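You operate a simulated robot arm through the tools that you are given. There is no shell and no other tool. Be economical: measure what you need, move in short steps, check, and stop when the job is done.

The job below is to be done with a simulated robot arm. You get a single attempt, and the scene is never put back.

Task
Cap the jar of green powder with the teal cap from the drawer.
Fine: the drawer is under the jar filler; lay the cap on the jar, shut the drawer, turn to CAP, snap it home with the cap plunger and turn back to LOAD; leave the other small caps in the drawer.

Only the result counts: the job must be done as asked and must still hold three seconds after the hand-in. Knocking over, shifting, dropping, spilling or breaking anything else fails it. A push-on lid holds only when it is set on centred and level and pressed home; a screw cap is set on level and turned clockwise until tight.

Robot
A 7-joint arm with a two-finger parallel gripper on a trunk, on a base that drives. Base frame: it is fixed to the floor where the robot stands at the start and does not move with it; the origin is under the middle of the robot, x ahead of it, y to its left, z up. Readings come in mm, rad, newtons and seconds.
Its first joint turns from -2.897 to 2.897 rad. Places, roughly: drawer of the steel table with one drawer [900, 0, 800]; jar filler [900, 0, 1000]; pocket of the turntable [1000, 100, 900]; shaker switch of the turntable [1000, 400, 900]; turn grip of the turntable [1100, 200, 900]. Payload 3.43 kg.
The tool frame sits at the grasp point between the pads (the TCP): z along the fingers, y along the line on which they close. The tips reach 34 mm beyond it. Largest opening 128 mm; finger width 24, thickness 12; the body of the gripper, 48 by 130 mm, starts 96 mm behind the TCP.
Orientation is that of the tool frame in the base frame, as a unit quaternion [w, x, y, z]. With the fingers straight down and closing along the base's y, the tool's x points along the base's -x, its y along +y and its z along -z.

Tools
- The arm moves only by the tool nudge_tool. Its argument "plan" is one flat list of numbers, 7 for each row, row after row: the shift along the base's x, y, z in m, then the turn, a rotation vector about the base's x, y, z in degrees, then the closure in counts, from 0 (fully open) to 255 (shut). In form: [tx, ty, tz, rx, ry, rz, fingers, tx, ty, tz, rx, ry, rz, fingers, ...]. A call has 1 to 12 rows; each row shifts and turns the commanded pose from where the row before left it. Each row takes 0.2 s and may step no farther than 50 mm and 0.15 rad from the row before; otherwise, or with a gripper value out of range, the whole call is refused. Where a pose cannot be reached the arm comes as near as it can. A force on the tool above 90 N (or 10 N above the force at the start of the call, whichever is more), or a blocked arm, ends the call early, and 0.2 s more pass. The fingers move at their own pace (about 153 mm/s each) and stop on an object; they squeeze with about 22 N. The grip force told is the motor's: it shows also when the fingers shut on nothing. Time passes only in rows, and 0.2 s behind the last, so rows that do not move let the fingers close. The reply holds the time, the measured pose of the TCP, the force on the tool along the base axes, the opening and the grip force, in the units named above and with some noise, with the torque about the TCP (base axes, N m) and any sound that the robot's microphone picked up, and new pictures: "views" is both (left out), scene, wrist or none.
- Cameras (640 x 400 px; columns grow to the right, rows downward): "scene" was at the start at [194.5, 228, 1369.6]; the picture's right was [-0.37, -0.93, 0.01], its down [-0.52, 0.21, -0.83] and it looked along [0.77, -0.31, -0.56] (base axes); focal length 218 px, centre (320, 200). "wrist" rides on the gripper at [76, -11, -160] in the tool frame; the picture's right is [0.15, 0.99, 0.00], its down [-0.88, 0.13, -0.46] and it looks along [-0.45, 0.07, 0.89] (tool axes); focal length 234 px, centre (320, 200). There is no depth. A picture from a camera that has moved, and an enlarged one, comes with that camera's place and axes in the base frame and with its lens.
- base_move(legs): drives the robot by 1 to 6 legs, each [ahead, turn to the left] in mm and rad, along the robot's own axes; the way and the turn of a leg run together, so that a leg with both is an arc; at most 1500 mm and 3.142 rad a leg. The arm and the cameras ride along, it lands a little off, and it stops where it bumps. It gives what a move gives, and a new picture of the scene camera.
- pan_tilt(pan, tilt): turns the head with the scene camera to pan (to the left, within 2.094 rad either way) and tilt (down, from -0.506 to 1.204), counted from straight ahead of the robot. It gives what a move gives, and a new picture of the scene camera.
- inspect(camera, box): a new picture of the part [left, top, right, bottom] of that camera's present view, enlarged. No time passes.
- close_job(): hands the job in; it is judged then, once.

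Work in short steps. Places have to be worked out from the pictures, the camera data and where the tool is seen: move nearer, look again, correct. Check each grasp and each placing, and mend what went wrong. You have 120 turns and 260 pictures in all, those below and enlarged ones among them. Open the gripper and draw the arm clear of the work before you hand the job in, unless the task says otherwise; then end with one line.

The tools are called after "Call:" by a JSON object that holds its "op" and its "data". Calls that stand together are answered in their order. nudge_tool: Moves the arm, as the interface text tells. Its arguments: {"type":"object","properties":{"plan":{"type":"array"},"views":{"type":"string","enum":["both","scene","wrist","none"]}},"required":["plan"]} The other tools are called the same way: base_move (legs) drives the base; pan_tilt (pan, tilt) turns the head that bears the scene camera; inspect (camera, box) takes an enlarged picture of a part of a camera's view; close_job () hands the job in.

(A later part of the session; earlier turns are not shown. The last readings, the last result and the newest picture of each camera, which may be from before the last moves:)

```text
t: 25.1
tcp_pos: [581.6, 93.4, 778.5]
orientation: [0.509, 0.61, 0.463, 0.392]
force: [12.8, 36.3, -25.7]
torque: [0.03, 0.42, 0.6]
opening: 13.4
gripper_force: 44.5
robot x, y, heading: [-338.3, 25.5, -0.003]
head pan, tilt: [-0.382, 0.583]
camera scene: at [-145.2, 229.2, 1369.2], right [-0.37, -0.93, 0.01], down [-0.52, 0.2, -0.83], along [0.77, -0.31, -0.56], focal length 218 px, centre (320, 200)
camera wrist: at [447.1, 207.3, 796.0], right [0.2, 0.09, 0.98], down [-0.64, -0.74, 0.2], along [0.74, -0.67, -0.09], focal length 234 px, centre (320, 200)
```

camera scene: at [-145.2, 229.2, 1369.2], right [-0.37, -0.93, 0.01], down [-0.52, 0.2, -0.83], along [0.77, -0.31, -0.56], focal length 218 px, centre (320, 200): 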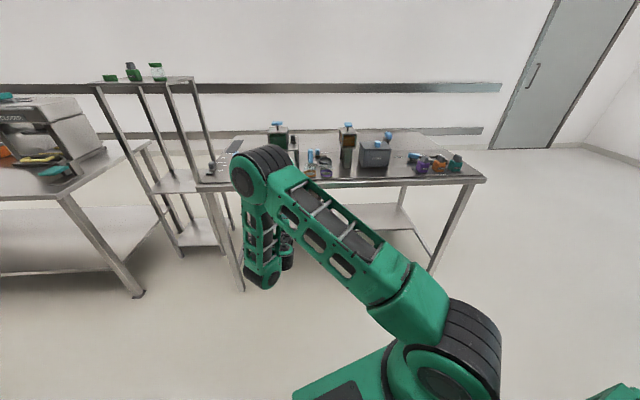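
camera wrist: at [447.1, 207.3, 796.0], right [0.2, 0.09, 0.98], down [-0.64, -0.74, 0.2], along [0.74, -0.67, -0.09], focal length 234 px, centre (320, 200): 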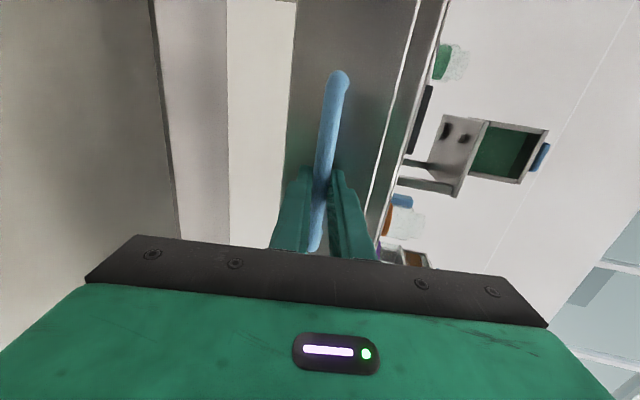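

The drawer follows, opened about 145 mm, and the lateral force suggests the table yaw is nearer -17.4°. I'll pull a bit more and watch the force.

Call:
{"op": "nudge_tool", "data": {"plan": [-0.022, 0.009, 0, 0, 0, 0, 255, -0.022, 0.007, 0, 0, 0, 0, 255, -0.022, 0.007, 0, 0, 0, 0, 255], "views": "wrist"}}

```text
t: 25.9
tcp_pos: [533.9, 112.5, 779.5]
orientation: [0.509, 0.618, 0.473, 0.369]
force: [6.0, 8.8, -82.6]
torque: [1.69, 0.71, 1.13]
opening: 14.3
gripper_force: 45.2
out of reach, approached as far as the arm can: row 2, 3
robot x, y, heading: [-337.6, 26.0, -0.002]
head pan, tilt: [-0.382, 0.583]
stopped in row 3: the force on the tool passed its limit at 105 N (the readings are from after the stop); the commanded pose is now the measured one
camera wrist: at [402.0, 229.5, 801.1], right [0.25, 0.11, 0.96], down [-0.65, -0.72, 0.25], along [0.72, -0.68, -0.11], focal length 234 px, centre (320, 200)
```

wrist: 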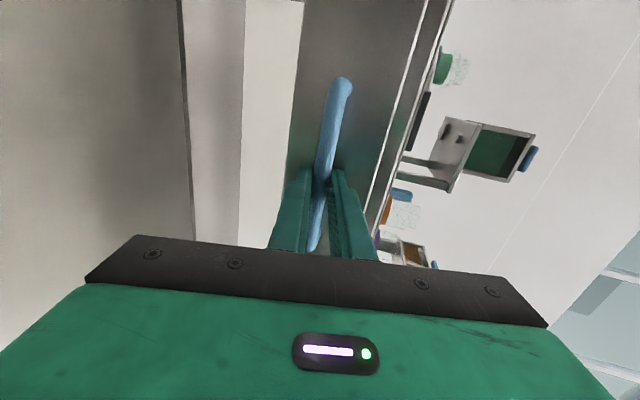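

The arm is at its folding limit with the drawer open about 195 mm. I'll release the bar, back the base off, and raise the hand to look in.

Call:
{"op": "nudge_tool", "data": {"plan": [0, 0, 0, 0, 0, 0, 160, 0, 0, 0, 0, 0, 0, 160, 0, 0, 0, 0, 0, 0, 160], "views": "none"}}

Call:
{"op": "base_move", "data": {"legs": [[-120, 0]]}}

Call:
{"op": "nudge_tool", "data": {"plan": [0, 0, 0.03, 0, 0, 0, 160, 0, 0, 0.04, 0, 0, 0, 160, 0, 0, 0.04, 0, 0, 0, 160, 0, 0, 0.04, 0, 0, 0, 160, 0.02, 0, 0.04, 2.2, 7.7, 0, 160, 0.02, 0, 0.04, 2.2, 7.7, 0, 160, 0.02, 0, 0.04, 2.2, 7.7, 0, 160, 0.02, 0, 0.04, 2.2, 7.7, 0, 160], "views": "both"}}

```text
t: 26.7
tcp_pos: [536.0, 108.6, 793.2]
orientation: [0.518, 0.611, 0.467, 0.374]
force: [0.2, 1.1, 1.2]
torque: [0.03, 0.01, 0.01]
opening: 47.5
gripper_force: 0.0
robot x, y, heading: [-339.5, 21.1, 0.005]
head pan, tilt: [-0.382, 0.583]
```

```text
t: 27.8
tcp_pos: [456.9, 106.0, 812.0]
orientation: [0.518, 0.614, 0.468, 0.368]
force: [0.9, 0.2, -2.2]
torque: [-0.06, -0.15, 0.02]
opening: 47.8
gripper_force: 0.1
robot x, y, heading: [-401.4, 25.0, -0.012]
head pan, tilt: [-0.382, 0.583]
stopped in leg 1: the robot was blocked; the commanded pose is now the measured one
camera scene: at [-207.3, 223.6, 1369.3], right [-0.38, -0.92, 0.01], down [-0.52, 0.21, -0.83], along [0.76, -0.32, -0.56], focal length 218 px, centre (320, 200)
```

scene: 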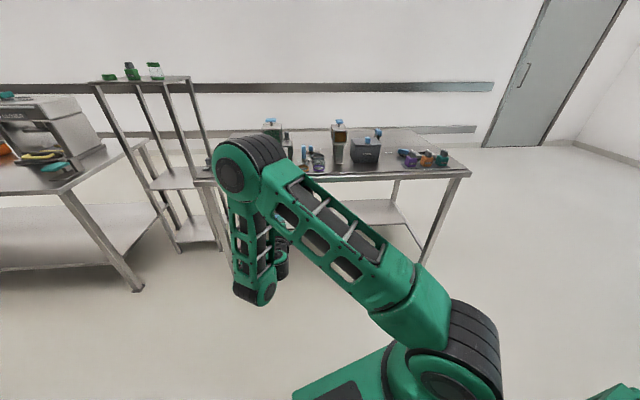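

```text
t: 29.6
tcp_pos: [536.9, 105.0, 1126.9]
orientation: [0.328, 0.732, 0.55, 0.233]
force: [0.1, 1.0, 0.4]
torque: [0.01, 0.04, 0.0]
opening: 47.8
gripper_force: 0.0
robot x, y, heading: [-402.8, 22.0, -0.009]
head pan, tilt: [-0.382, 0.583]
camera scene: at [-209.0, 223.4, 1369.6], right [-0.38, -0.92, 0.01], down [-0.52, 0.21, -0.83], along [0.76, -0.32, -0.56], focal length 218 px, centre (320, 200)
camera wrist: at [437.7, 214.5, 1226.6], right [0.69, -0.04, 0.73], down [-0.49, -0.77, 0.42], along [0.54, -0.64, -0.54], focal length 234 px, centre (320, 200)
```

scene: 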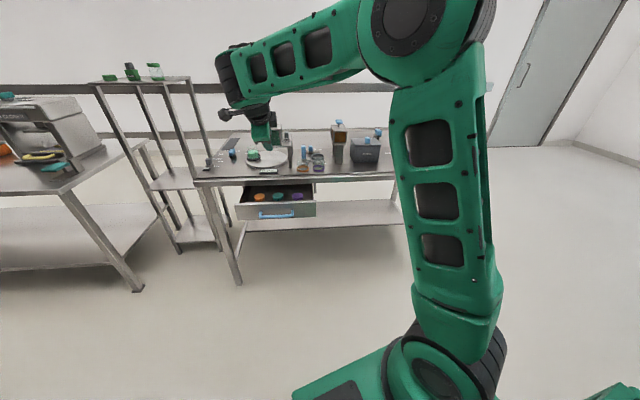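
wrist: 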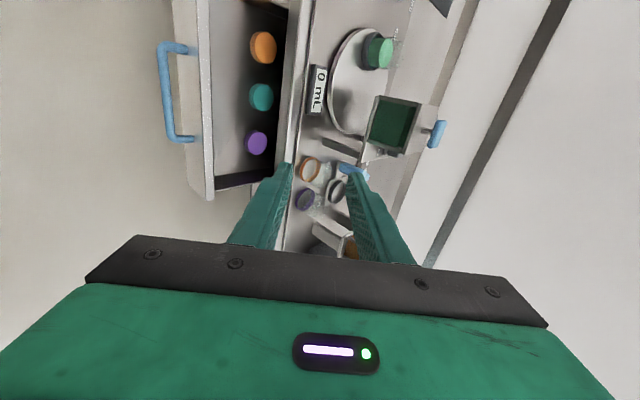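

The drawer is open and shows orange, teal and purple caps in a row. I'll zoom in from both cameras to locate the teal one.

Call:
{"op": "inspect", "data": {"camera": "wrist", "box": [150, 0, 400, 200]}}

Call:
{"op": "inspect", "data": {"camera": "scene", "box": [225, 120, 335, 225]}}

```text
2.00 times, centred on (275, 100) of wrist
camera zoom: at [437.7, 214.5, 1226.6], right [0.69, -0.04, 0.73], down [-0.49, -0.77, 0.42], along [0.54, -0.64, -0.54], focal length 468 px, centre (410, 400)
```

zoom: 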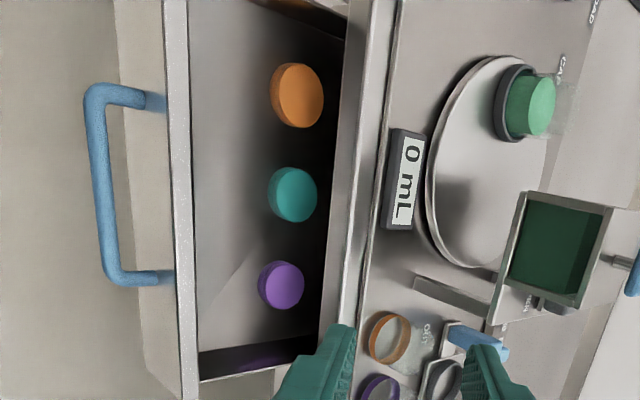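

```text
3.81 times, centred on (280, 172) of scene
camera zoom: at [-209.0, 223.4, 1369.6], right [-0.38, -0.92, 0.01], down [-0.52, 0.21, -0.83], along [0.76, -0.32, -0.56], focal length 830 px, centre (472, 305)
```

zoom: 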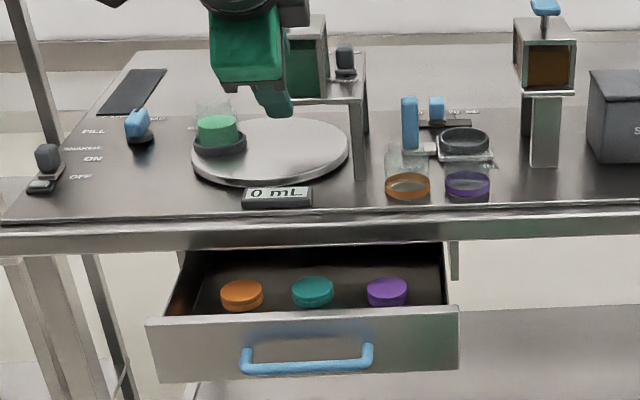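

The teal cap at about (745,58,745) is still under the table lip, so the drawer must come out about 80 mm more. The bar is now clear of the lip, so I'll grip it straight from above: level the tool over the bar first.

Call:
{"op": "nudge_tool", "data": {"plan": [0, 0, -0.02, 2.48, 7.51, -0.2, 130, 0, 0, -0.02, 2.48, 7.51, -0.2, 130, 0, 0, -0.02, 2.48, 7.51, -0.2, 130, 0, 0, -0.02, 2.48, 7.51, -0.2, 130, 0, 0, -0.02, 2.48, 7.51, -0.2, 130, 0, 0, -0.02, 2.48, 7.51, -0.2, 130, 0, 0, -0.04, 0, 0, 0, 130], "views": "both"}}

Call:
{"op": "inspect", "data": {"camera": "wrist", "box": [180, 60, 460, 250]}}

```text
t: 31.2
tcp_pos: [535.3, 105.3, 966.3]
orientation: [0.001, 0.806, 0.592, 0.0]
force: [0.2, -0.3, 0.3]
torque: [-0.05, 0.0, 0.0]
opening: 62.5
gripper_force: 0.0
robot x, y, heading: [-402.2, 24.3, -0.012]
head pan, tilt: [-0.382, 0.583]
camera scene: at [-209.0, 223.4, 1369.6], right [-0.38, -0.92, 0.01], down [-0.52, 0.21, -0.83], along [0.76, -0.32, -0.56], focal length 218 px, centre (320, 200)
camera wrist: at [547.0, 180.7, 1127.5], right [0.99, -0.16, 0.0], down [-0.14, -0.88, 0.46], along [-0.07, -0.45, -0.89], focal length 234 px, centre (320, 200)
```

scene: 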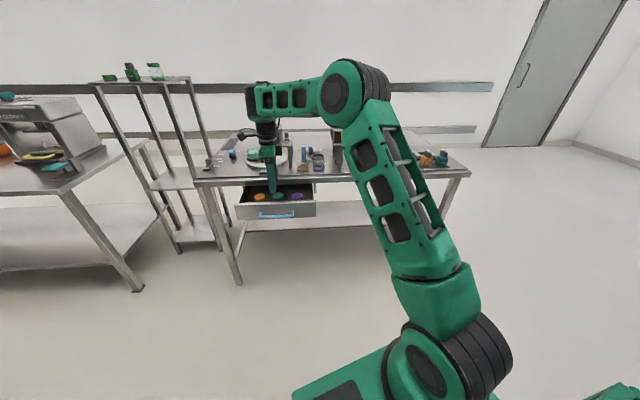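
wrist: 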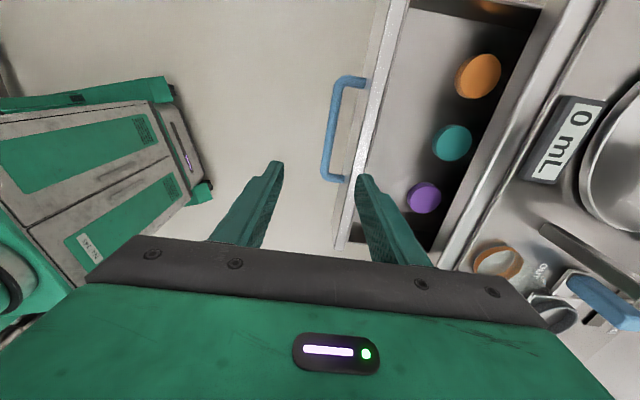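

```text
2.11 times, centred on (320, 155) of wrist
camera zoom: at [547.0, 180.7, 1127.5], right [0.99, -0.16, 0.0], down [-0.14, -0.88, 0.46], along [-0.07, -0.45, -0.89], focal length 493 px, centre (320, 295)
```

zoom: 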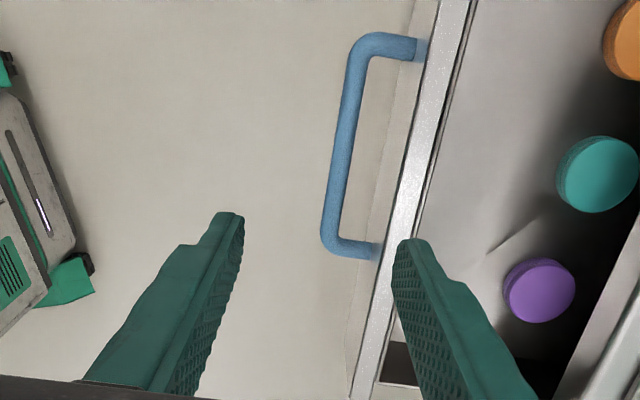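

The bar is at about (555,116,780) with a gap of about 40 mm behind it. I'll move over it with the fingers at 35 mm and lower to just above.

Call:
{"op": "nudge_tool", "data": {"plan": [0.01, 0.004, -0.03, 0, 0, 0, 185, 0.01, 0.005, -0.03, 0, 0, 0, 185, 0, 0, -0.035, 0, 0, 0, 185, 0, 0, -0.035, 0, 0, 0, 185], "views": "wrist"}}

Call:
{"op": "inspect", "data": {"camera": "wrist", "box": [220, 100, 420, 240]}}

```text
t: 32.2
tcp_pos: [556.8, 115.1, 837.1]
orientation: [0.002, 0.806, 0.592, 0.0]
force: [-0.7, 0.3, 1.3]
torque: [0.0, 0.0, 0.02]
opening: 35.1
gripper_force: 0.0
robot x, y, heading: [-402.3, 21.2, -0.012]
head pan, tilt: [-0.382, 0.583]
camera wrist: at [567.2, 190.3, 997.3], right [0.99, -0.16, 0.0], down [-0.14, -0.88, 0.46], along [-0.07, -0.45, -0.89], focal length 234 px, centre (320, 200)
```

wrist: 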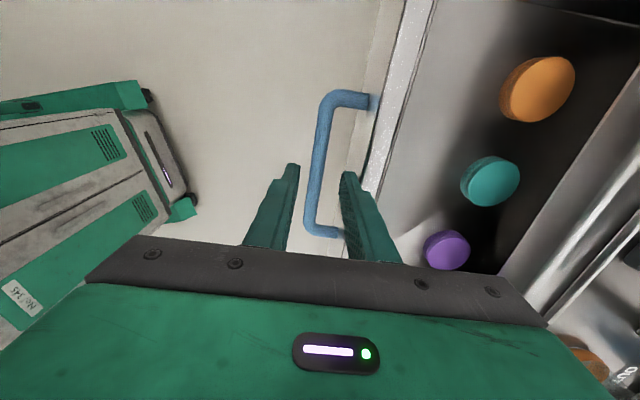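

```text
2.86 times, centred on (320, 170) of wrist
camera zoom: at [567.2, 190.3, 997.3], right [0.99, -0.16, 0.0], down [-0.14, -0.88, 0.46], along [-0.07, -0.45, -0.89], focal length 669 px, centre (320, 286)
```

zoom: 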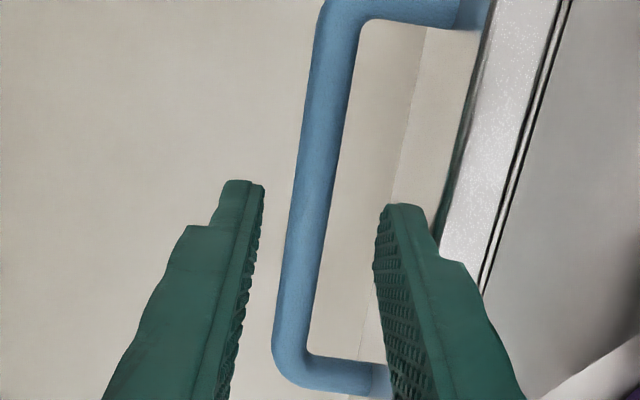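

The bar is about 5 mm to the robot side of the finger centre. I'll shift and lower over it, then grip.

Call:
{"op": "nudge_tool", "data": {"plan": [-0.002, 0.011, 0, 0, 0, 0, 185, 0, 0, -0.017, 0, 0, 0, 185, 0, 0, -0.017, 0, 0, 0, 185, 0, 0, -0.016, 0, 0, 0, 185, 0, 0, 0, 0, 0, 0, 255, 0, 0, 0, 0, 0, 0, 255], "views": "wrist"}}

```text
t: 33.6
tcp_pos: [554.7, 125.7, 786.4]
orientation: [0.0, 0.807, 0.591, 0.0]
force: [-0.4, -0.6, -1.7]
torque: [0.2, -0.1, -0.5]
opening: 13.6
gripper_force: 44.9
robot x, y, heading: [-403.8, 25.8, -0.007]
head pan, tilt: [-0.382, 0.583]
camera wrist: at [565.8, 201.0, 946.5], right [0.99, -0.16, 0.0], down [-0.14, -0.88, 0.46], along [-0.07, -0.45, -0.89], focal length 234 px, centre (320, 200)
```

wrist: 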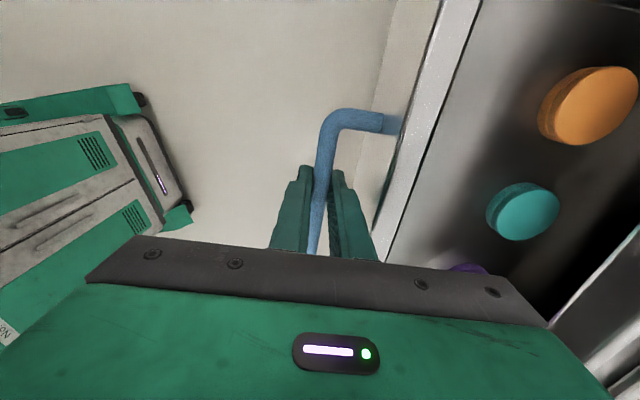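

It's gripped cleanly. I'll pull out up to 100 mm more.

Call:
{"op": "nudge_tool", "data": {"plan": [-0.019, 0.006, 0, 0, 0, 0, 255, -0.019, 0.006, 0, 0, 0, 0, 255, -0.019, 0.006, 0, 0, 0, 0, 255, -0.019, 0.006, 0, 0, 0, 0, 255, -0.019, 0.006, 0, 0, 0, 0, 255], "views": "both"}}

```text
t: 34.5
tcp_pos: [506.3, 132.2, 803.5]
orientation: [0.021, 0.812, 0.583, 0.022]
force: [68.4, -17.3, -14.4]
torque: [-0.63, -1.65, 0.84]
opening: 13.7
gripper_force: 45.6
robot x, y, heading: [-402.1, 22.5, -0.01]
head pan, tilt: [-0.382, 0.583]
stopped in row 4: the force on the tool passed its limit at 111 N (the readings are from after the stop); the commanded pose is now the measured one
camera scene: at [-205.1, 222.8, 1369.3], right [-0.38, -0.92, 0.01], down [-0.52, 0.21, -0.83], along [0.76, -0.32, -0.56], focal length 218 px, centre (320, 200)
camera wrist: at [508.7, 208.0, 963.8], right [0.98, -0.18, 0.06], down [-0.19, -0.87, 0.45], along [-0.03, -0.45, -0.89], focal length 234 px, centre (320, 200)
```

scene: 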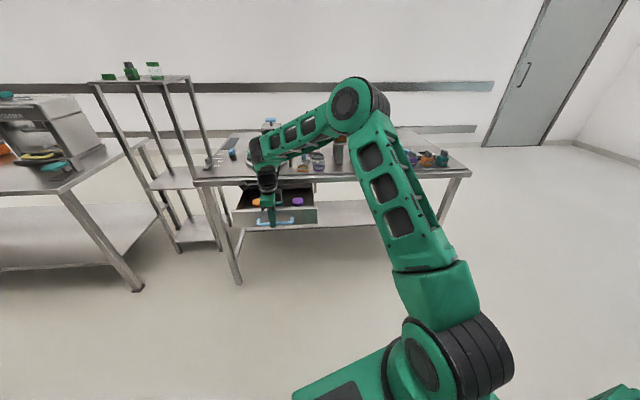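
wrist: 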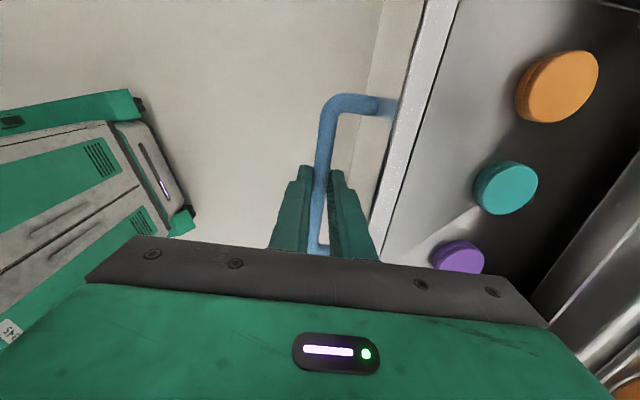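

The drawer has reached its end stop. I'll release, rise and re-level the tool, and look at the cap's place.

Call:
{"op": "nudge_tool", "data": {"plan": [0, 0, 0, 0, 0, 0, 190, 0, 0, 0, 0, 0, 0, 190, 0, 0, 0.03, 0, 0, 0, 190, 0, 0, 0.045, 0, 0, 0, 190, 0, 0, 0.045, 0, 0, 0, 190, 0, 0, 0.045, 0, 0, 0, 190, 0, 0, 0.045, 0, 0, 0, 190], "views": "both"}}

Call:
{"op": "inspect", "data": {"camera": "scene", "box": [220, 150, 340, 240]}}

Call:
{"op": "inspect", "data": {"camera": "wrist", "box": [300, 0, 560, 200]}}

```text
t: 36.1
tcp_pos: [498.1, 139.7, 1010.3]
orientation: [0.014, 0.809, 0.588, 0.016]
force: [0.8, -0.6, -0.3]
torque: [0.01, 0.04, -0.01]
opening: 32.7
gripper_force: 0.0
robot x, y, heading: [-402.4, 19.7, -0.007]
head pan, tilt: [-0.382, 0.583]
camera scene: at [-208.1, 223.2, 1369.6], right [-0.38, -0.92, 0.01], down [-0.52, 0.21, -0.83], along [0.76, -0.32, -0.56], focal length 218 px, centre (320, 200)
camera wrist: at [502.2, 214.6, 1171.9], right [0.99, -0.16, 0.04], down [-0.17, -0.88, 0.45], along [-0.04, -0.45, -0.89], focal length 234 px, centre (320, 200)
```

scene: 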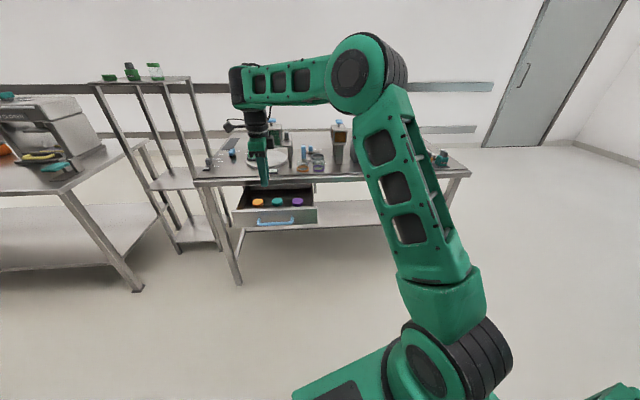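
wrist: 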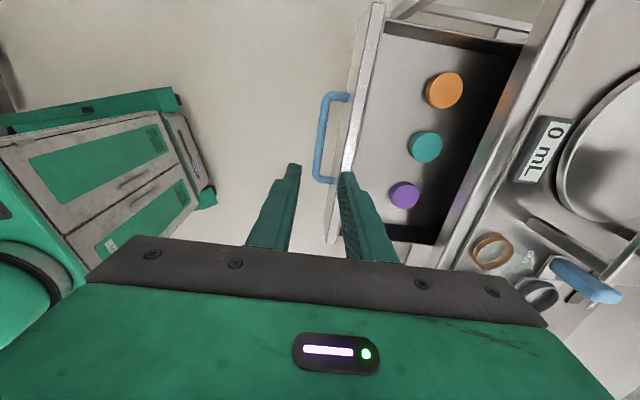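

```text
4.44 times, centred on (280, 195) of scene
camera zoom: at [-208.1, 223.2, 1369.6], right [-0.38, -0.92, 0.01], down [-0.52, 0.21, -0.83], along [0.76, -0.32, -0.56], focal length 968 px, centre (498, 222)
```

zoom: 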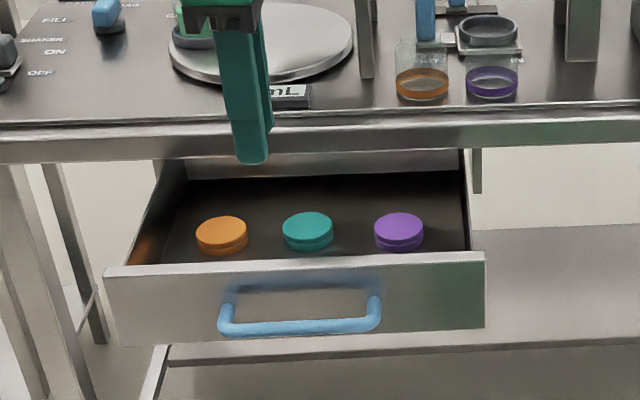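

```text
2.00 times, centred on (430, 100) of wrist
camera zoom: at [502.2, 214.6, 1171.9], right [0.99, -0.16, 0.04], down [-0.17, -0.88, 0.45], along [-0.04, -0.45, -0.89], focal length 468 px, centre (100, 400)
```

zoom: 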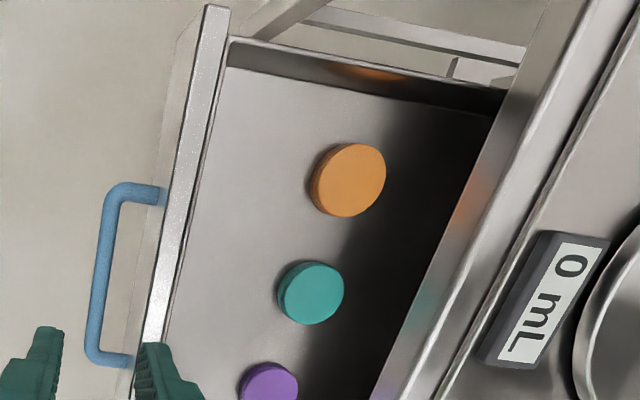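

The teal cap is now clear at about (701,72), top z≈742, about 57 mm wide. I'll yaw the tool back so it closes along the table edge, open wide, and drive 250 mm forward.

Call:
{"op": "nudge_tool", "data": {"plan": [0, 0, 0.02, 0, 0, 8.2, 60, 0, 0, 0.02, 0, 0, 8.2, 60, 0, 0, 0, 0, 0, 8.2, 60, 0, 0, 0, 0, 0, 8.2, 60, 0, 0, 0, 0, 0, 8.2, 60, 0, 0, 0, 0, 0, 8.2, 60, 0, 0, 0, 0, 0, 8.2, 60, 0, 0, 0, 0, 0, 8.2, 60, 0, 0, 0, 0, 0, 8.2, 60, 0, 0, 0, 0, 0, 8.2, 60, 0, 0, 0, 0, 0, 8, 60], "views": "none"}}

Call:
{"op": "base_move", "data": {"legs": [[240, 0]]}}

Call:
{"op": "nudge_tool", "data": {"plan": [0, 0, 0, 0, 0, 0, 60], "views": "wrist"}}

```text
t: 38.5
tcp_pos: [496.7, 140.2, 1051.4]
orientation: [-0.004, 0.155, 0.988, 0.022]
force: [0.2, 0.2, 1.0]
torque: [0.01, 0.04, 0.05]
opening: 98.0
gripper_force: 0.1
robot x, y, heading: [-401.3, 22.1, -0.009]
head pan, tilt: [-0.382, 0.583]
```

```text
t: 40.3
tcp_pos: [736.4, 137.2, 1051.0]
orientation: [-0.002, 0.156, 0.988, 0.021]
force: [0.0, -0.3, 0.2]
torque: [0.04, 0.0, 0.01]
opening: 98.0
gripper_force: 0.1
robot x, y, heading: [-161.0, 20.9, -0.01]
head pan, tilt: [-0.382, 0.583]
camera scene: at [32.7, 220.8, 1369.6], right [-0.38, -0.92, 0.01], down [-0.52, 0.21, -0.83], along [0.76, -0.32, -0.56], focal length 218 px, centre (320, 200)
```

scene: 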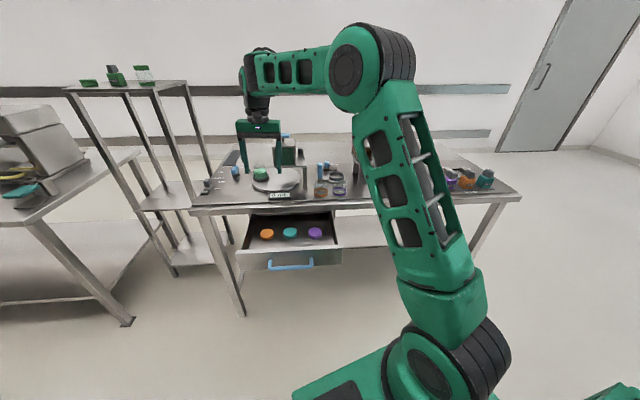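

```text
t: 40.7
tcp_pos: [725.0, 136.6, 1063.4]
orientation: [0.004, 0.156, 0.988, 0.022]
force: [-0.3, -0.4, -0.1]
torque: [-0.04, -0.03, 0.0]
opening: 97.9
gripper_force: 0.0
robot x, y, heading: [-160.6, 19.7, -0.012]
head pan, tilt: [-0.382, 0.583]
camera wrist: at [645.1, 141.9, 1223.9], right [0.16, 0.99, 0.05], down [0.87, -0.17, 0.46], along [0.46, -0.04, -0.89], focal length 234 px, centre (320, 200)
```

wrist: 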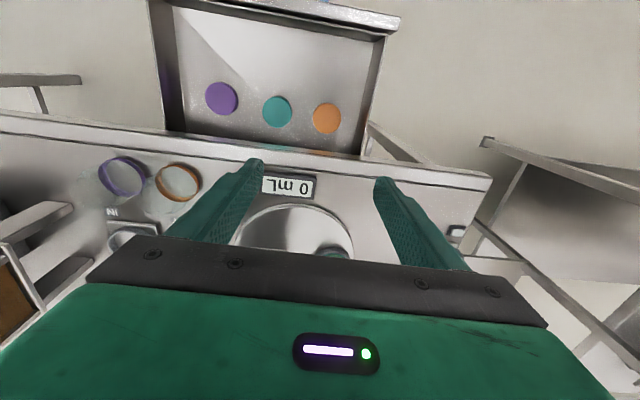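

I'll level the roll, add a 12° lean away from the table lip, move back in front of the lip, and come down above the teal cap.

Call:
{"op": "nudge_tool", "data": {"plan": [-0.02, -0.03, -0.01, -3, -5.7, 0, 85, -0.02, -0.033, -0.02, -3, -5.7, 0, 85, 0, 0, -0.04, 0, 0, 0, 85, 0, 0, -0.045, 0, 0, 0, 85, 0, 0, -0.045, 0, 0, 0, 85, 0, 0, -0.03, 0, 0, 0, 85], "views": "wrist"}}

Call:
{"op": "inspect", "data": {"camera": "wrist", "box": [180, 40, 460, 240]}}

Call:
{"op": "inspect", "data": {"camera": "scene", "box": [220, 140, 360, 270]}}

```text
t: 42.1
tcp_pos: [683.4, 74.1, 873.3]
orientation: [0.11, 0.153, 0.982, -0.013]
force: [-0.4, -0.5, -0.3]
torque: [0.02, 0.0, 0.01]
opening: 85.4
gripper_force: 0.0
robot x, y, heading: [-160.2, 21.2, -0.012]
head pan, tilt: [-0.382, 0.583]
camera wrist: at [575.0, 94.3, 1013.3], right [0.16, 0.99, -0.03], down [0.76, -0.11, 0.64], along [0.63, -0.12, -0.77], focal length 234 px, centre (320, 200)
```

wrist: 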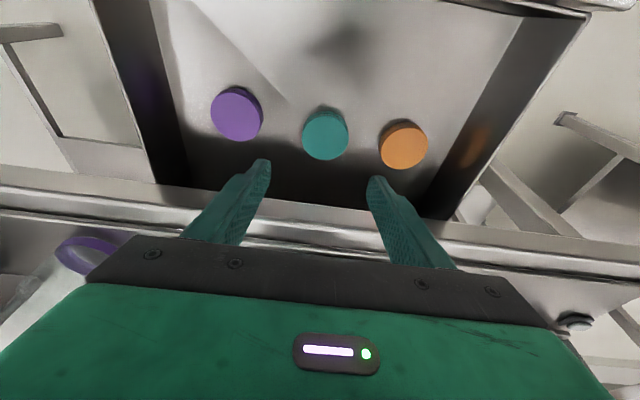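

```text
2.00 times, centred on (320, 140) of wrist
camera zoom: at [575.0, 94.3, 1013.3], right [0.16, 0.99, -0.03], down [0.76, -0.11, 0.64], along [0.63, -0.12, -0.77], focal length 468 px, centre (320, 320)
```

zoom: 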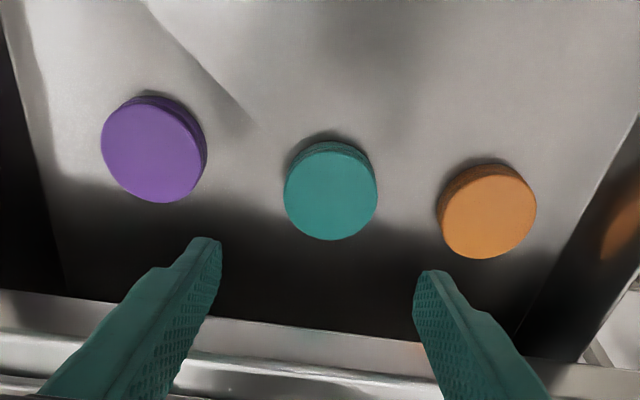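

```text
3.08 times, centred on (290, 205) of scene
camera zoom: at [32.2, 220.8, 1369.7], right [-0.38, -0.92, 0.01], down [-0.52, 0.21, -0.83], along [0.76, -0.32, -0.56], focal length 670 px, centre (412, 185)
```

zoom: 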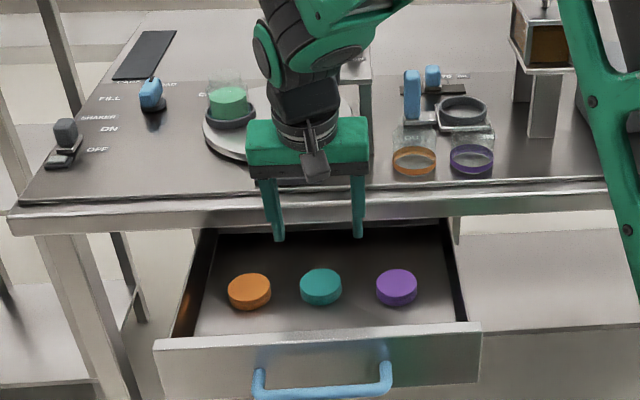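

The teal cap is at about (696,75), top z≈747. I'll centre on it and lower to just above.

Call:
{"op": "nudge_tool", "data": {"plan": [0.004, 0.002, -0.035, 0, 0, 0, 85, 0.004, 0.002, -0.035, 0, 0, 0, 85], "views": "wrist"}}

Call:
{"op": "inspect", "data": {"camera": "wrist", "box": [180, 60, 460, 260]}}

Call:
{"op": "inspect", "data": {"camera": "scene", "box": [250, 180, 350, 250]}}

```text
t: 42.7
tcp_pos: [692.0, 77.0, 803.9]
orientation: [0.11, 0.152, 0.982, -0.014]
force: [-1.4, -0.3, -0.3]
torque: [0.02, -0.01, 0.0]
opening: 85.4
gripper_force: 0.1
robot x, y, heading: [-158.1, 21.1, -0.01]
head pan, tilt: [-0.382, 0.583]
camera wrist: at [583.4, 98.5, 943.0], right [0.16, 0.99, -0.03], down [0.76, -0.11, 0.64], along [0.63, -0.12, -0.77], focal length 234 px, centre (320, 200)
```

wrist: 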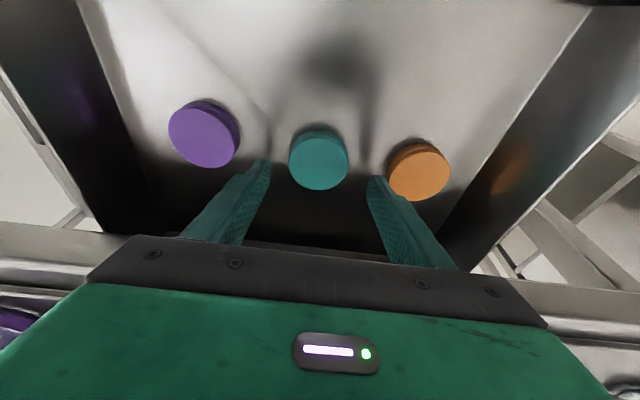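

```text
2.00 times, centred on (320, 160) of wrist
camera zoom: at [583.4, 98.5, 943.0], right [0.16, 0.99, -0.03], down [0.76, -0.11, 0.64], along [0.63, -0.12, -0.77], focal length 468 px, centre (320, 280)
```

zoom: 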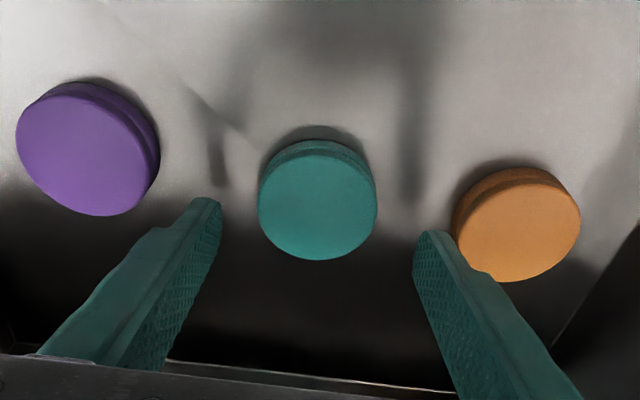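

```text
5.71 times, centred on (300, 215) of scene
camera zoom: at [32.3, 220.8, 1369.7], right [-0.38, -0.92, 0.01], down [-0.52, 0.21, -0.83], along [0.76, -0.32, -0.56], focal length 1245 px, centre (434, 114)
```

zoom: 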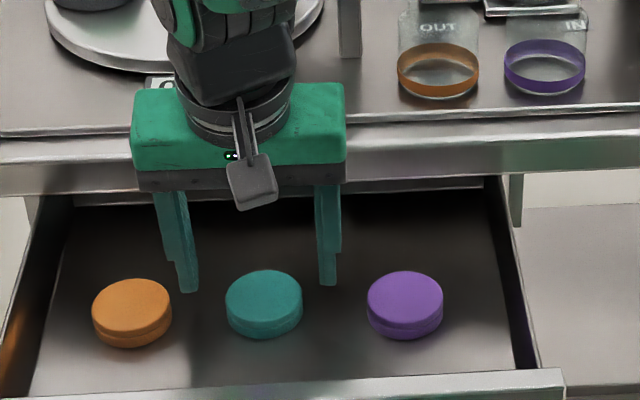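

Triangulating between the two wrist views gives the cap centre (692,75.5) and top z≈753. I'll lower and close on it.

Call:
{"op": "nudge_tool", "data": {"plan": [-0.004, 0, 0, 0, 0, 0, 105, 0, 0, -0.015, 0, 0, 0, 105, 0, 0, -0.016, 0, 0, 0, 105, 0, 0, 0, 0, 0, 0, 255, 0, 0, 0, 0, 0, 0, 255], "views": "wrist"}}

Call:
{"op": "inspect", "data": {"camera": "scene", "box": [250, 180, 350, 250]}}

```text
t: 43.8
tcp_pos: [682.7, 70.0, 787.1]
orientation: [0.121, 0.157, 0.98, -0.016]
force: [0.9, 0.4, -1.7]
torque: [-0.01, 0.03, 0.03]
opening: 59.5
gripper_force: 22.0
robot x, y, heading: [-159.1, 19.2, -0.009]
head pan, tilt: [-0.382, 0.583]
stopped in row 5: the force on the tool passed its limit at 92 N (the readings are from after the stop); the commanded pose is now the measured one
camera wrist: at [571.0, 93.7, 924.5], right [0.17, 0.98, -0.03], down [0.75, -0.11, 0.66], along [0.64, -0.13, -0.75], focal length 234 px, centre (320, 200)
```

wrist: 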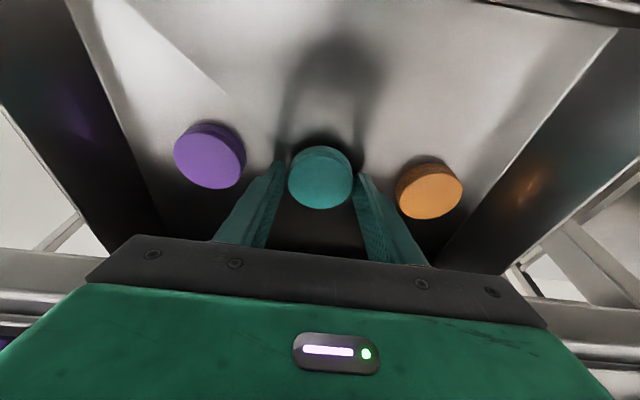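

```text
5.71 times, centred on (300, 215) of scene
camera zoom: at [33.5, 220.5, 1369.5], right [-0.38, -0.92, 0.01], down [-0.52, 0.21, -0.83], along [0.76, -0.32, -0.56], focal length 1245 px, centre (434, 114)
```

zoom: 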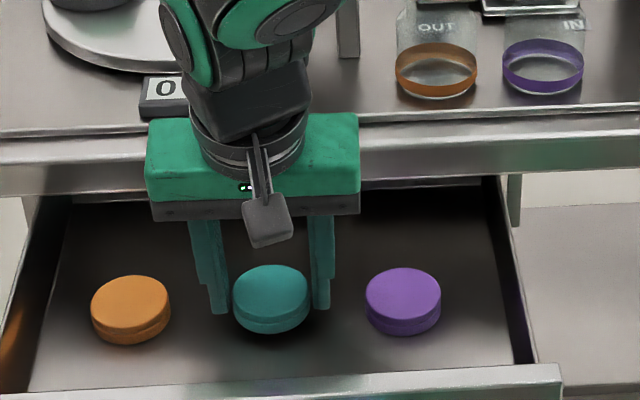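

Something stopped the hand, probably brushing the table lip, but the fingers hold the cap at 59.5 mm. I'll move slightly away from the lip, lift, and check the hold.

Call:
{"op": "nudge_tool", "data": {"plan": [-0.01, 0.003, 0.01, 0, 0, 0, 255, -0.01, 0.003, 0.02, 0, 0, 0, 255, -0.01, 0.003, 0.03, 0, 0, 0, 255, -0.01, 0.003, 0.04, 0, 0, 0, 255, 0, 0, 0.04, 0, 0, 0, 255], "views": "both"}}

Call:
{"op": "inspect", "data": {"camera": "wrist", "box": [220, 100, 420, 240]}}

Call:
{"op": "inspect", "data": {"camera": "scene", "box": [240, 140, 340, 230]}}

```text
t: 45.0
tcp_pos: [642.1, 82.3, 926.3]
orientation: [0.12, 0.158, 0.98, -0.016]
force: [0.4, 0.0, -0.8]
torque: [-0.02, 0.0, 0.0]
opening: 59.2
gripper_force: 22.3
robot x, y, heading: [-158.4, 15.5, -0.012]
head pan, tilt: [-0.382, 0.583]
camera scene: at [33.3, 220.5, 1369.6], right [-0.38, -0.92, 0.01], down [-0.52, 0.21, -0.83], along [0.76, -0.32, -0.56], focal length 218 px, centre (320, 200)
camera wrist: at [531.0, 104.8, 1064.5], right [0.17, 0.98, -0.03], down [0.75, -0.11, 0.66], along [0.64, -0.14, -0.75], focal length 234 px, centre (320, 200)
```

scene: 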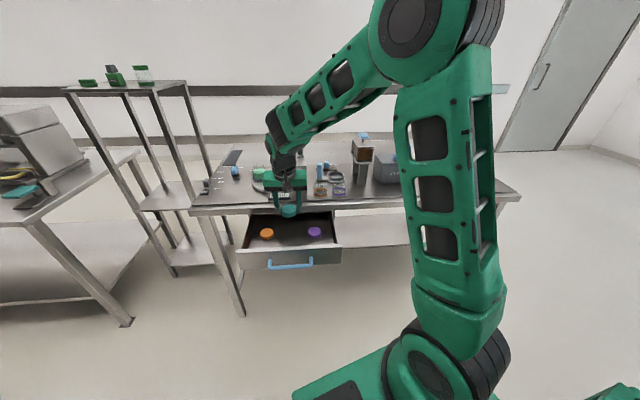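
wrist: 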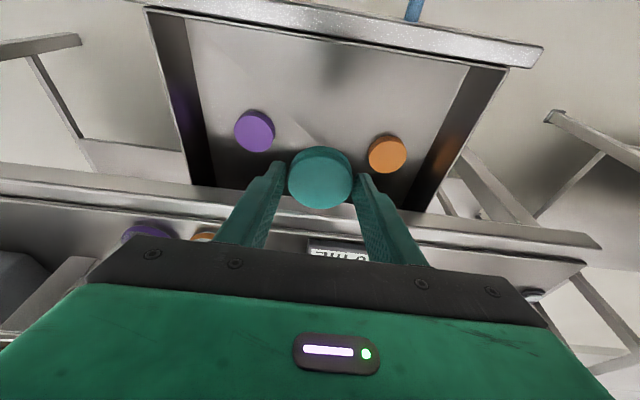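

```text
2.86 times, centred on (320, 170) of wrist
camera zoom: at [531.0, 104.8, 1064.5], right [0.17, 0.98, -0.03], down [0.75, -0.11, 0.66], along [0.64, -0.14, -0.75], focal length 669 px, centre (320, 286)
```

zoom: 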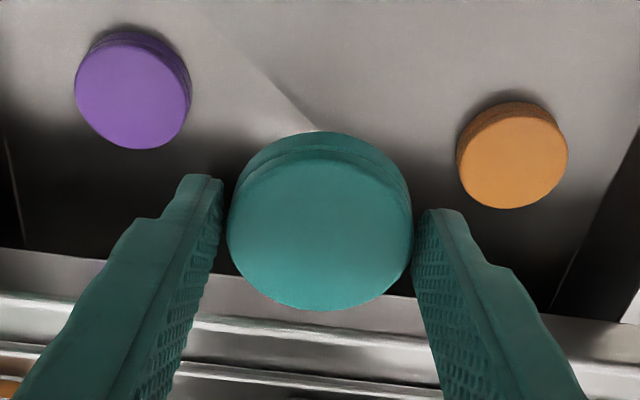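

```text
4.44 times, centred on (290, 185) of scene
camera zoom: at [33.3, 220.5, 1369.6], right [-0.38, -0.92, 0.01], down [-0.52, 0.21, -0.83], along [0.76, -0.32, -0.56], focal length 968 px, centre (453, 267)
```

zoom: 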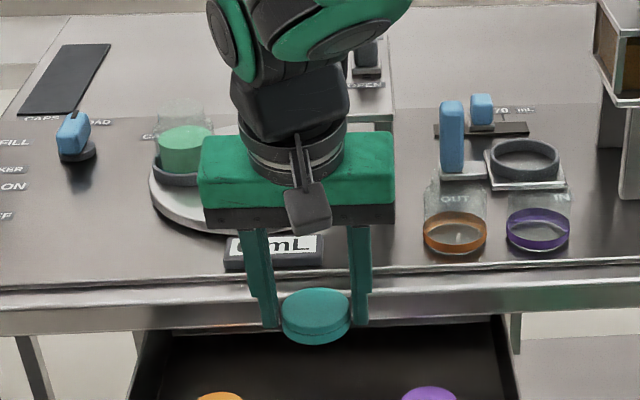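

The cap is held with the other two still in place. I'll zoom in to check it is level and where it sits in the fingers.

Call:
{"op": "inspect", "data": {"camera": "scene", "box": [275, 190, 305, 215]}}

Call:
{"op": "inspect", "data": {"camera": "scene", "box": [245, 155, 275, 185]}}

Call:
{"op": "inspect", "data": {"camera": "wrist", "box": [280, 135, 360, 215]}}

```text
16.00 times, centred on (290, 202) of scene
camera zoom: at [33.3, 220.5, 1369.6], right [-0.38, -0.92, 0.01], down [-0.52, 0.21, -0.83], along [0.76, -0.32, -0.56], focal length 3486 px, centre (800, 160)
```

zoom: 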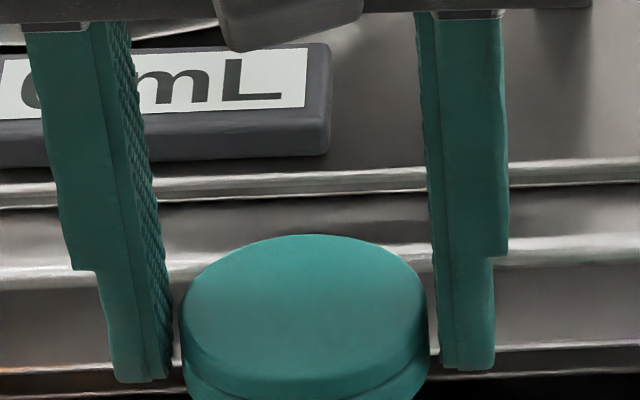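

```text
13.33 times, centred on (260, 170) of scene
camera zoom: at [33.3, 220.5, 1369.6], right [-0.38, -0.92, 0.01], down [-0.52, 0.21, -0.83], along [0.76, -0.32, -0.56], focal length 2905 px, centre (1120, 600)
```

zoom: 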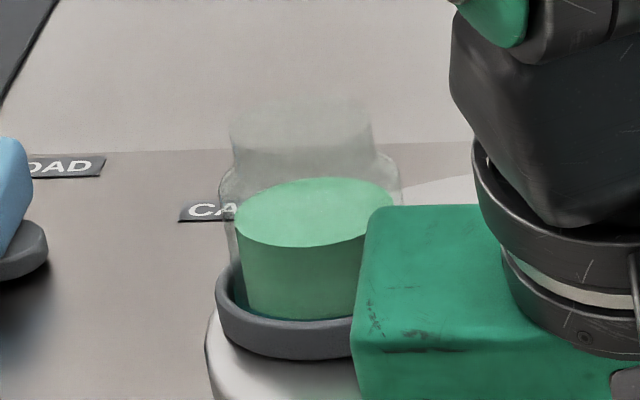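

```text
5.00 times, centred on (320, 175) of wrist
camera zoom: at [531.0, 104.8, 1064.5], right [0.17, 0.98, -0.03], down [0.75, -0.11, 0.66], along [0.64, -0.14, -0.75], focal length 1171 px, centre (320, 325)
```

zoom: 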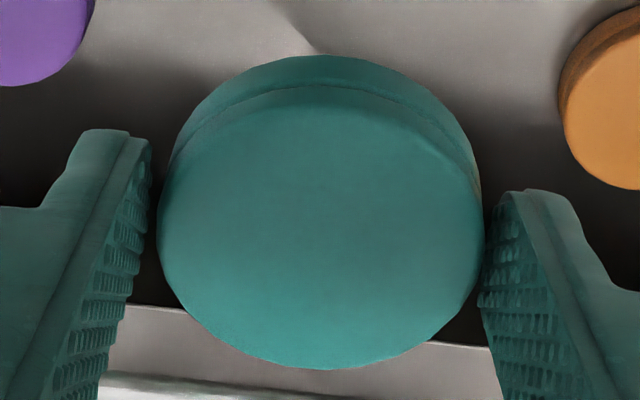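

The cap is level within about a degree and gripped at mid-height. I'll trim the tilt by 1.2°, lift and shift left to clear the hopper, and drive 200 mm forward to reach the jar.

Call:
{"op": "nudge_tool", "data": {"plan": [0, 0.02, 0.04, 0.37, 1.16, 0, 255, 0, 0.02, 0.04, 0, 0, 0, 255, 0, 0.02, 0.04, 0, 0, 0, 255, 0, 0.01, 0.04, 0, 0, 0, 255, 0, 0.01, 0.04, 0, 0, 0, 255], "views": "none"}}

Call:
{"op": "base_move", "data": {"legs": [[200, 0]]}}

Call:
{"op": "nudge_tool", "data": {"plan": [0, 0, 0, 0, 0, 0, 255], "views": "wrist"}}

Call:
{"op": "inspect", "data": {"camera": "scene", "box": [220, 100, 360, 220]}}

```text
t: 46.2
tcp_pos: [644.6, 160.7, 1127.5]
orientation: [0.109, 0.158, 0.981, -0.014]
force: [0.3, -0.6, -0.3]
torque: [0.01, -0.01, -0.01]
opening: 59.5
gripper_force: 22.2
robot x, y, heading: [-159.4, 19.1, -0.012]
head pan, tilt: [-0.382, 0.583]
```

```text
t: 47.9
tcp_pos: [844.2, 160.1, 1126.4]
orientation: [0.11, 0.157, 0.981, -0.014]
force: [-0.5, 0.0, 0.1]
torque: [-0.01, -0.04, 0.08]
opening: 59.5
gripper_force: 22.4
robot x, y, heading: [38.8, 17.5, -0.008]
head pan, tilt: [-0.382, 0.583]
camera scene: at [234.3, 218.3, 1369.6], right [-0.38, -0.92, 0.01], down [-0.52, 0.21, -0.83], along [0.76, -0.32, -0.56], focal length 218 px, centre (320, 200)
```

scene: 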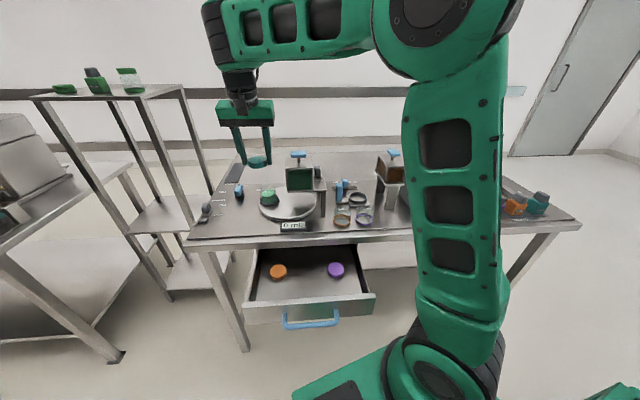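

```text
t: 48.3
tcp_pos: [829.8, 160.6, 1138.9]
orientation: [0.118, 0.157, 0.981, -0.013]
force: [-0.2, -1.0, 0.0]
torque: [0.02, 0.0, -0.02]
opening: 59.5
gripper_force: 21.9
robot x, y, heading: [41.9, 19.1, -0.006]
head pan, tilt: [-0.382, 0.583]
camera wrist: at [719.1, 181.9, 1277.0], right [0.17, 0.98, -0.02], down [0.75, -0.12, 0.65], along [0.64, -0.13, -0.76], focal length 234 px, centre (320, 200)
```

wrist: 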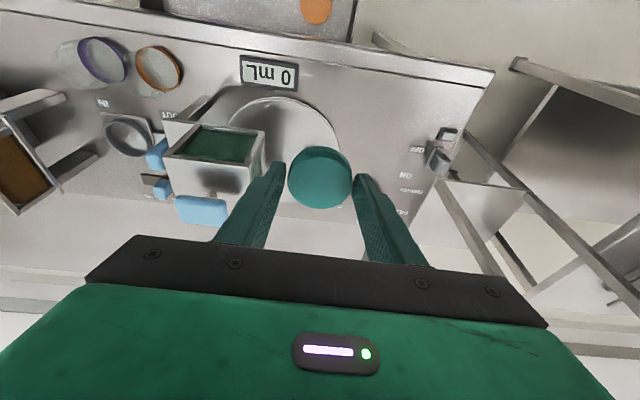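

```text
3.33 times, centred on (290, 160) of scene
camera zoom: at [234.0, 218.2, 1369.6], right [-0.38, -0.92, 0.01], down [-0.52, 0.21, -0.83], along [0.76, -0.32, -0.56], focal length 726 px, centre (420, 333)
```

zoom: 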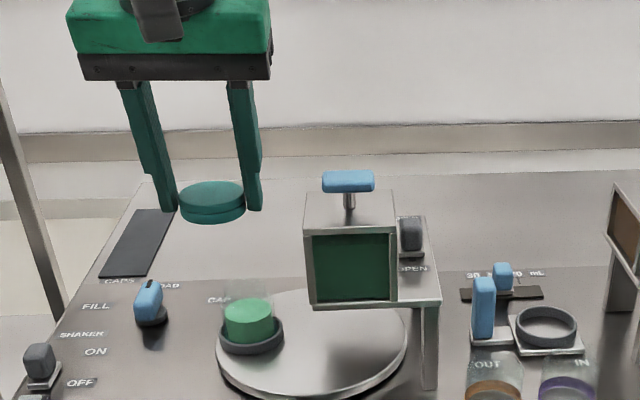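

The cap hides the jar in the wrist view. I'll shift forward and left a bit so the wrist camera sees the jar beside the cap and can measure it.

Call:
{"op": "nudge_tool", "data": {"plan": [0.03, 0.011, -0.005, 0, 0, 0, 255, 0.03, 0.011, -0.005, 0, 0, 0, 255, 0.034, 0.011, 0, 0, 0, 0, 255], "views": "wrist"}}

Call:
{"op": "inspect", "data": {"camera": "wrist", "box": [200, 60, 400, 200]}}

```text
t: 49.1
tcp_pos: [924.6, 193.4, 1128.4]
orientation: [0.119, 0.158, 0.98, -0.013]
force: [0.1, -0.7, 0.4]
torque: [0.03, 0.02, 0.04]
opening: 59.1
gripper_force: 22.0
robot x, y, heading: [41.2, 20.4, -0.01]
head pan, tilt: [-0.382, 0.583]
camera wrist: at [813.1, 214.9, 1267.7], right [0.17, 0.98, -0.02], down [0.75, -0.12, 0.65], along [0.64, -0.13, -0.76], focal length 234 px, centre (320, 200)
```

wrist: 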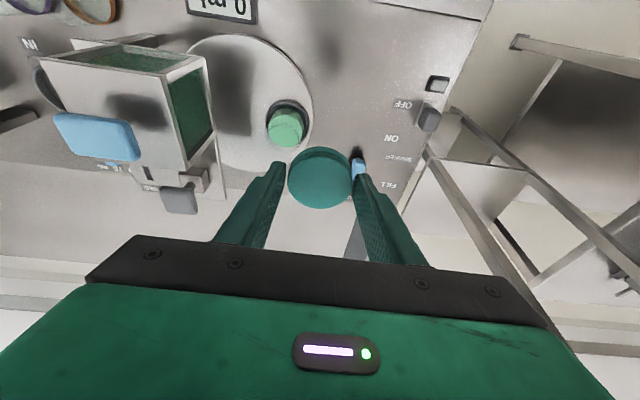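

```text
2.86 times, centred on (300, 130) of wrist
camera zoom: at [813.1, 214.9, 1267.7], right [0.17, 0.98, -0.02], down [0.75, -0.12, 0.65], along [0.64, -0.13, -0.76], focal length 669 px, centre (377, 400)
```

zoom: 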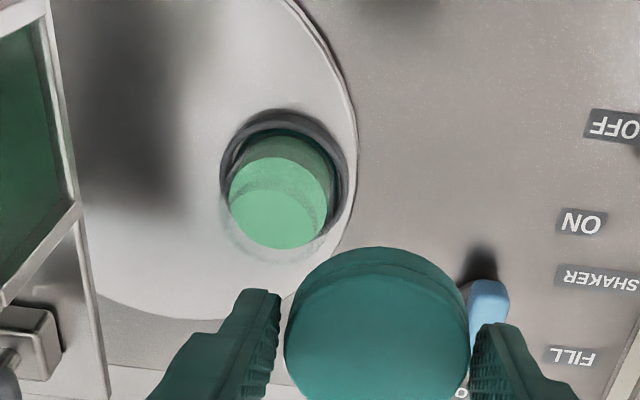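

The jar is visible. I'll zoom in on its neck rim.

Call:
{"op": "inspect", "data": {"camera": "wrist", "box": [255, 90, 325, 160]}}

Call:
{"op": "inspect", "data": {"camera": "scene", "box": [250, 170, 290, 220]}}

```text
5.71 times, centred on (290, 125) of wrist
camera zoom: at [813.1, 214.9, 1267.7], right [0.17, 0.98, -0.02], down [0.75, -0.12, 0.65], along [0.64, -0.13, -0.76], focal length 1338 px, centre (491, 629)
```

zoom: 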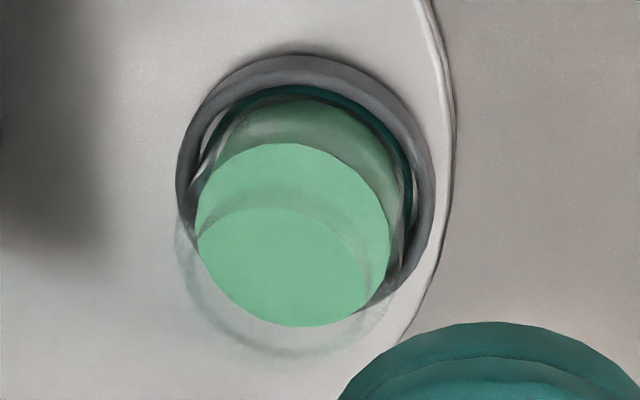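

```text
8.00 times, centred on (270, 195) of scene
camera zoom: at [233.7, 218.1, 1369.7], right [-0.38, -0.92, 0.0], down [-0.52, 0.21, -0.83], along [0.76, -0.32, -0.56], focal length 1743 px, centre (720, 240)
```

zoom: 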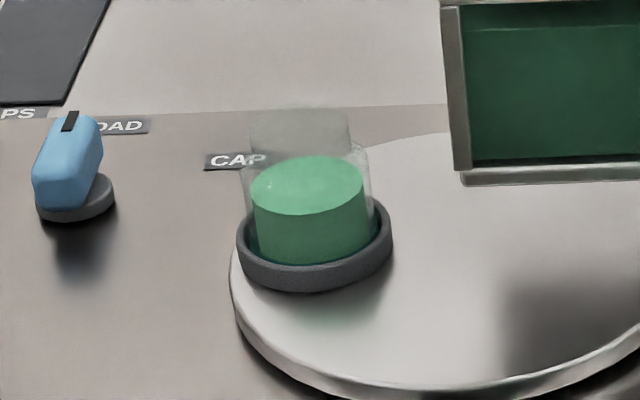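

The jar axis triangulates to (955.6,127.8), neck top z≈953. Now I need the cap's place relative to the tool, so I'll take close-ups of the held cap from both cameras.

Call:
{"op": "pan_tilt", "data": {"pan": -0.15, "tilt": 0.4}}

Call:
{"op": "inspect", "data": {"camera": "wrist", "box": [270, 130, 370, 220]}}

```text
t: 49.8
tcp_pos: [923.5, 194.3, 1128.4]
orientation: [0.118, 0.157, 0.98, -0.013]
force: [0.5, 0.4, -0.1]
torque: [-0.01, 0.02, 0.0]
opening: 59.1
gripper_force: 22.3
robot x, y, heading: [37.0, 15.7, -0.013]
head pan, tilt: [-0.15, 0.4]
camera scene: at [243.9, 237.4, 1386.1], right [-0.16, -0.99, 0.0], down [-0.4, 0.06, -0.92], along [0.9, -0.15, -0.4], focal length 218 px, centre (320, 200)
```

scene: 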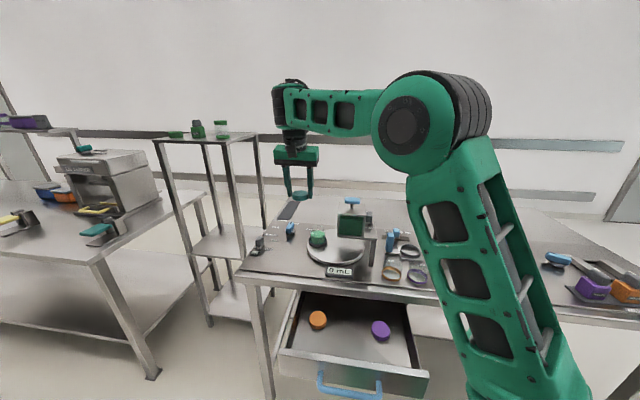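

```text
4.44 times, centred on (320, 175) of wrist
camera zoom: at [813.6, 215.0, 1266.8], right [0.17, 0.98, -0.02], down [0.75, -0.12, 0.65], along [0.64, -0.13, -0.76], focal length 1041 px, centre (320, 311)
```

zoom: 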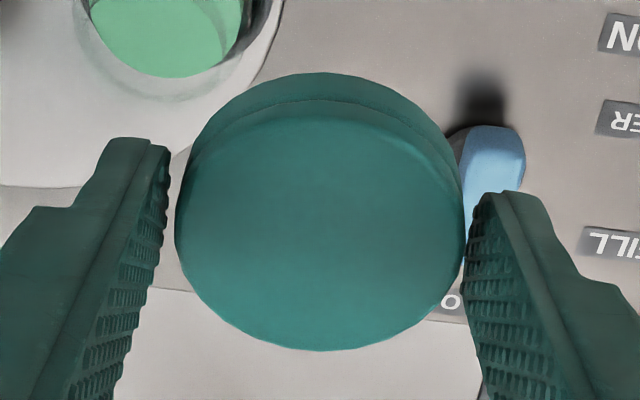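

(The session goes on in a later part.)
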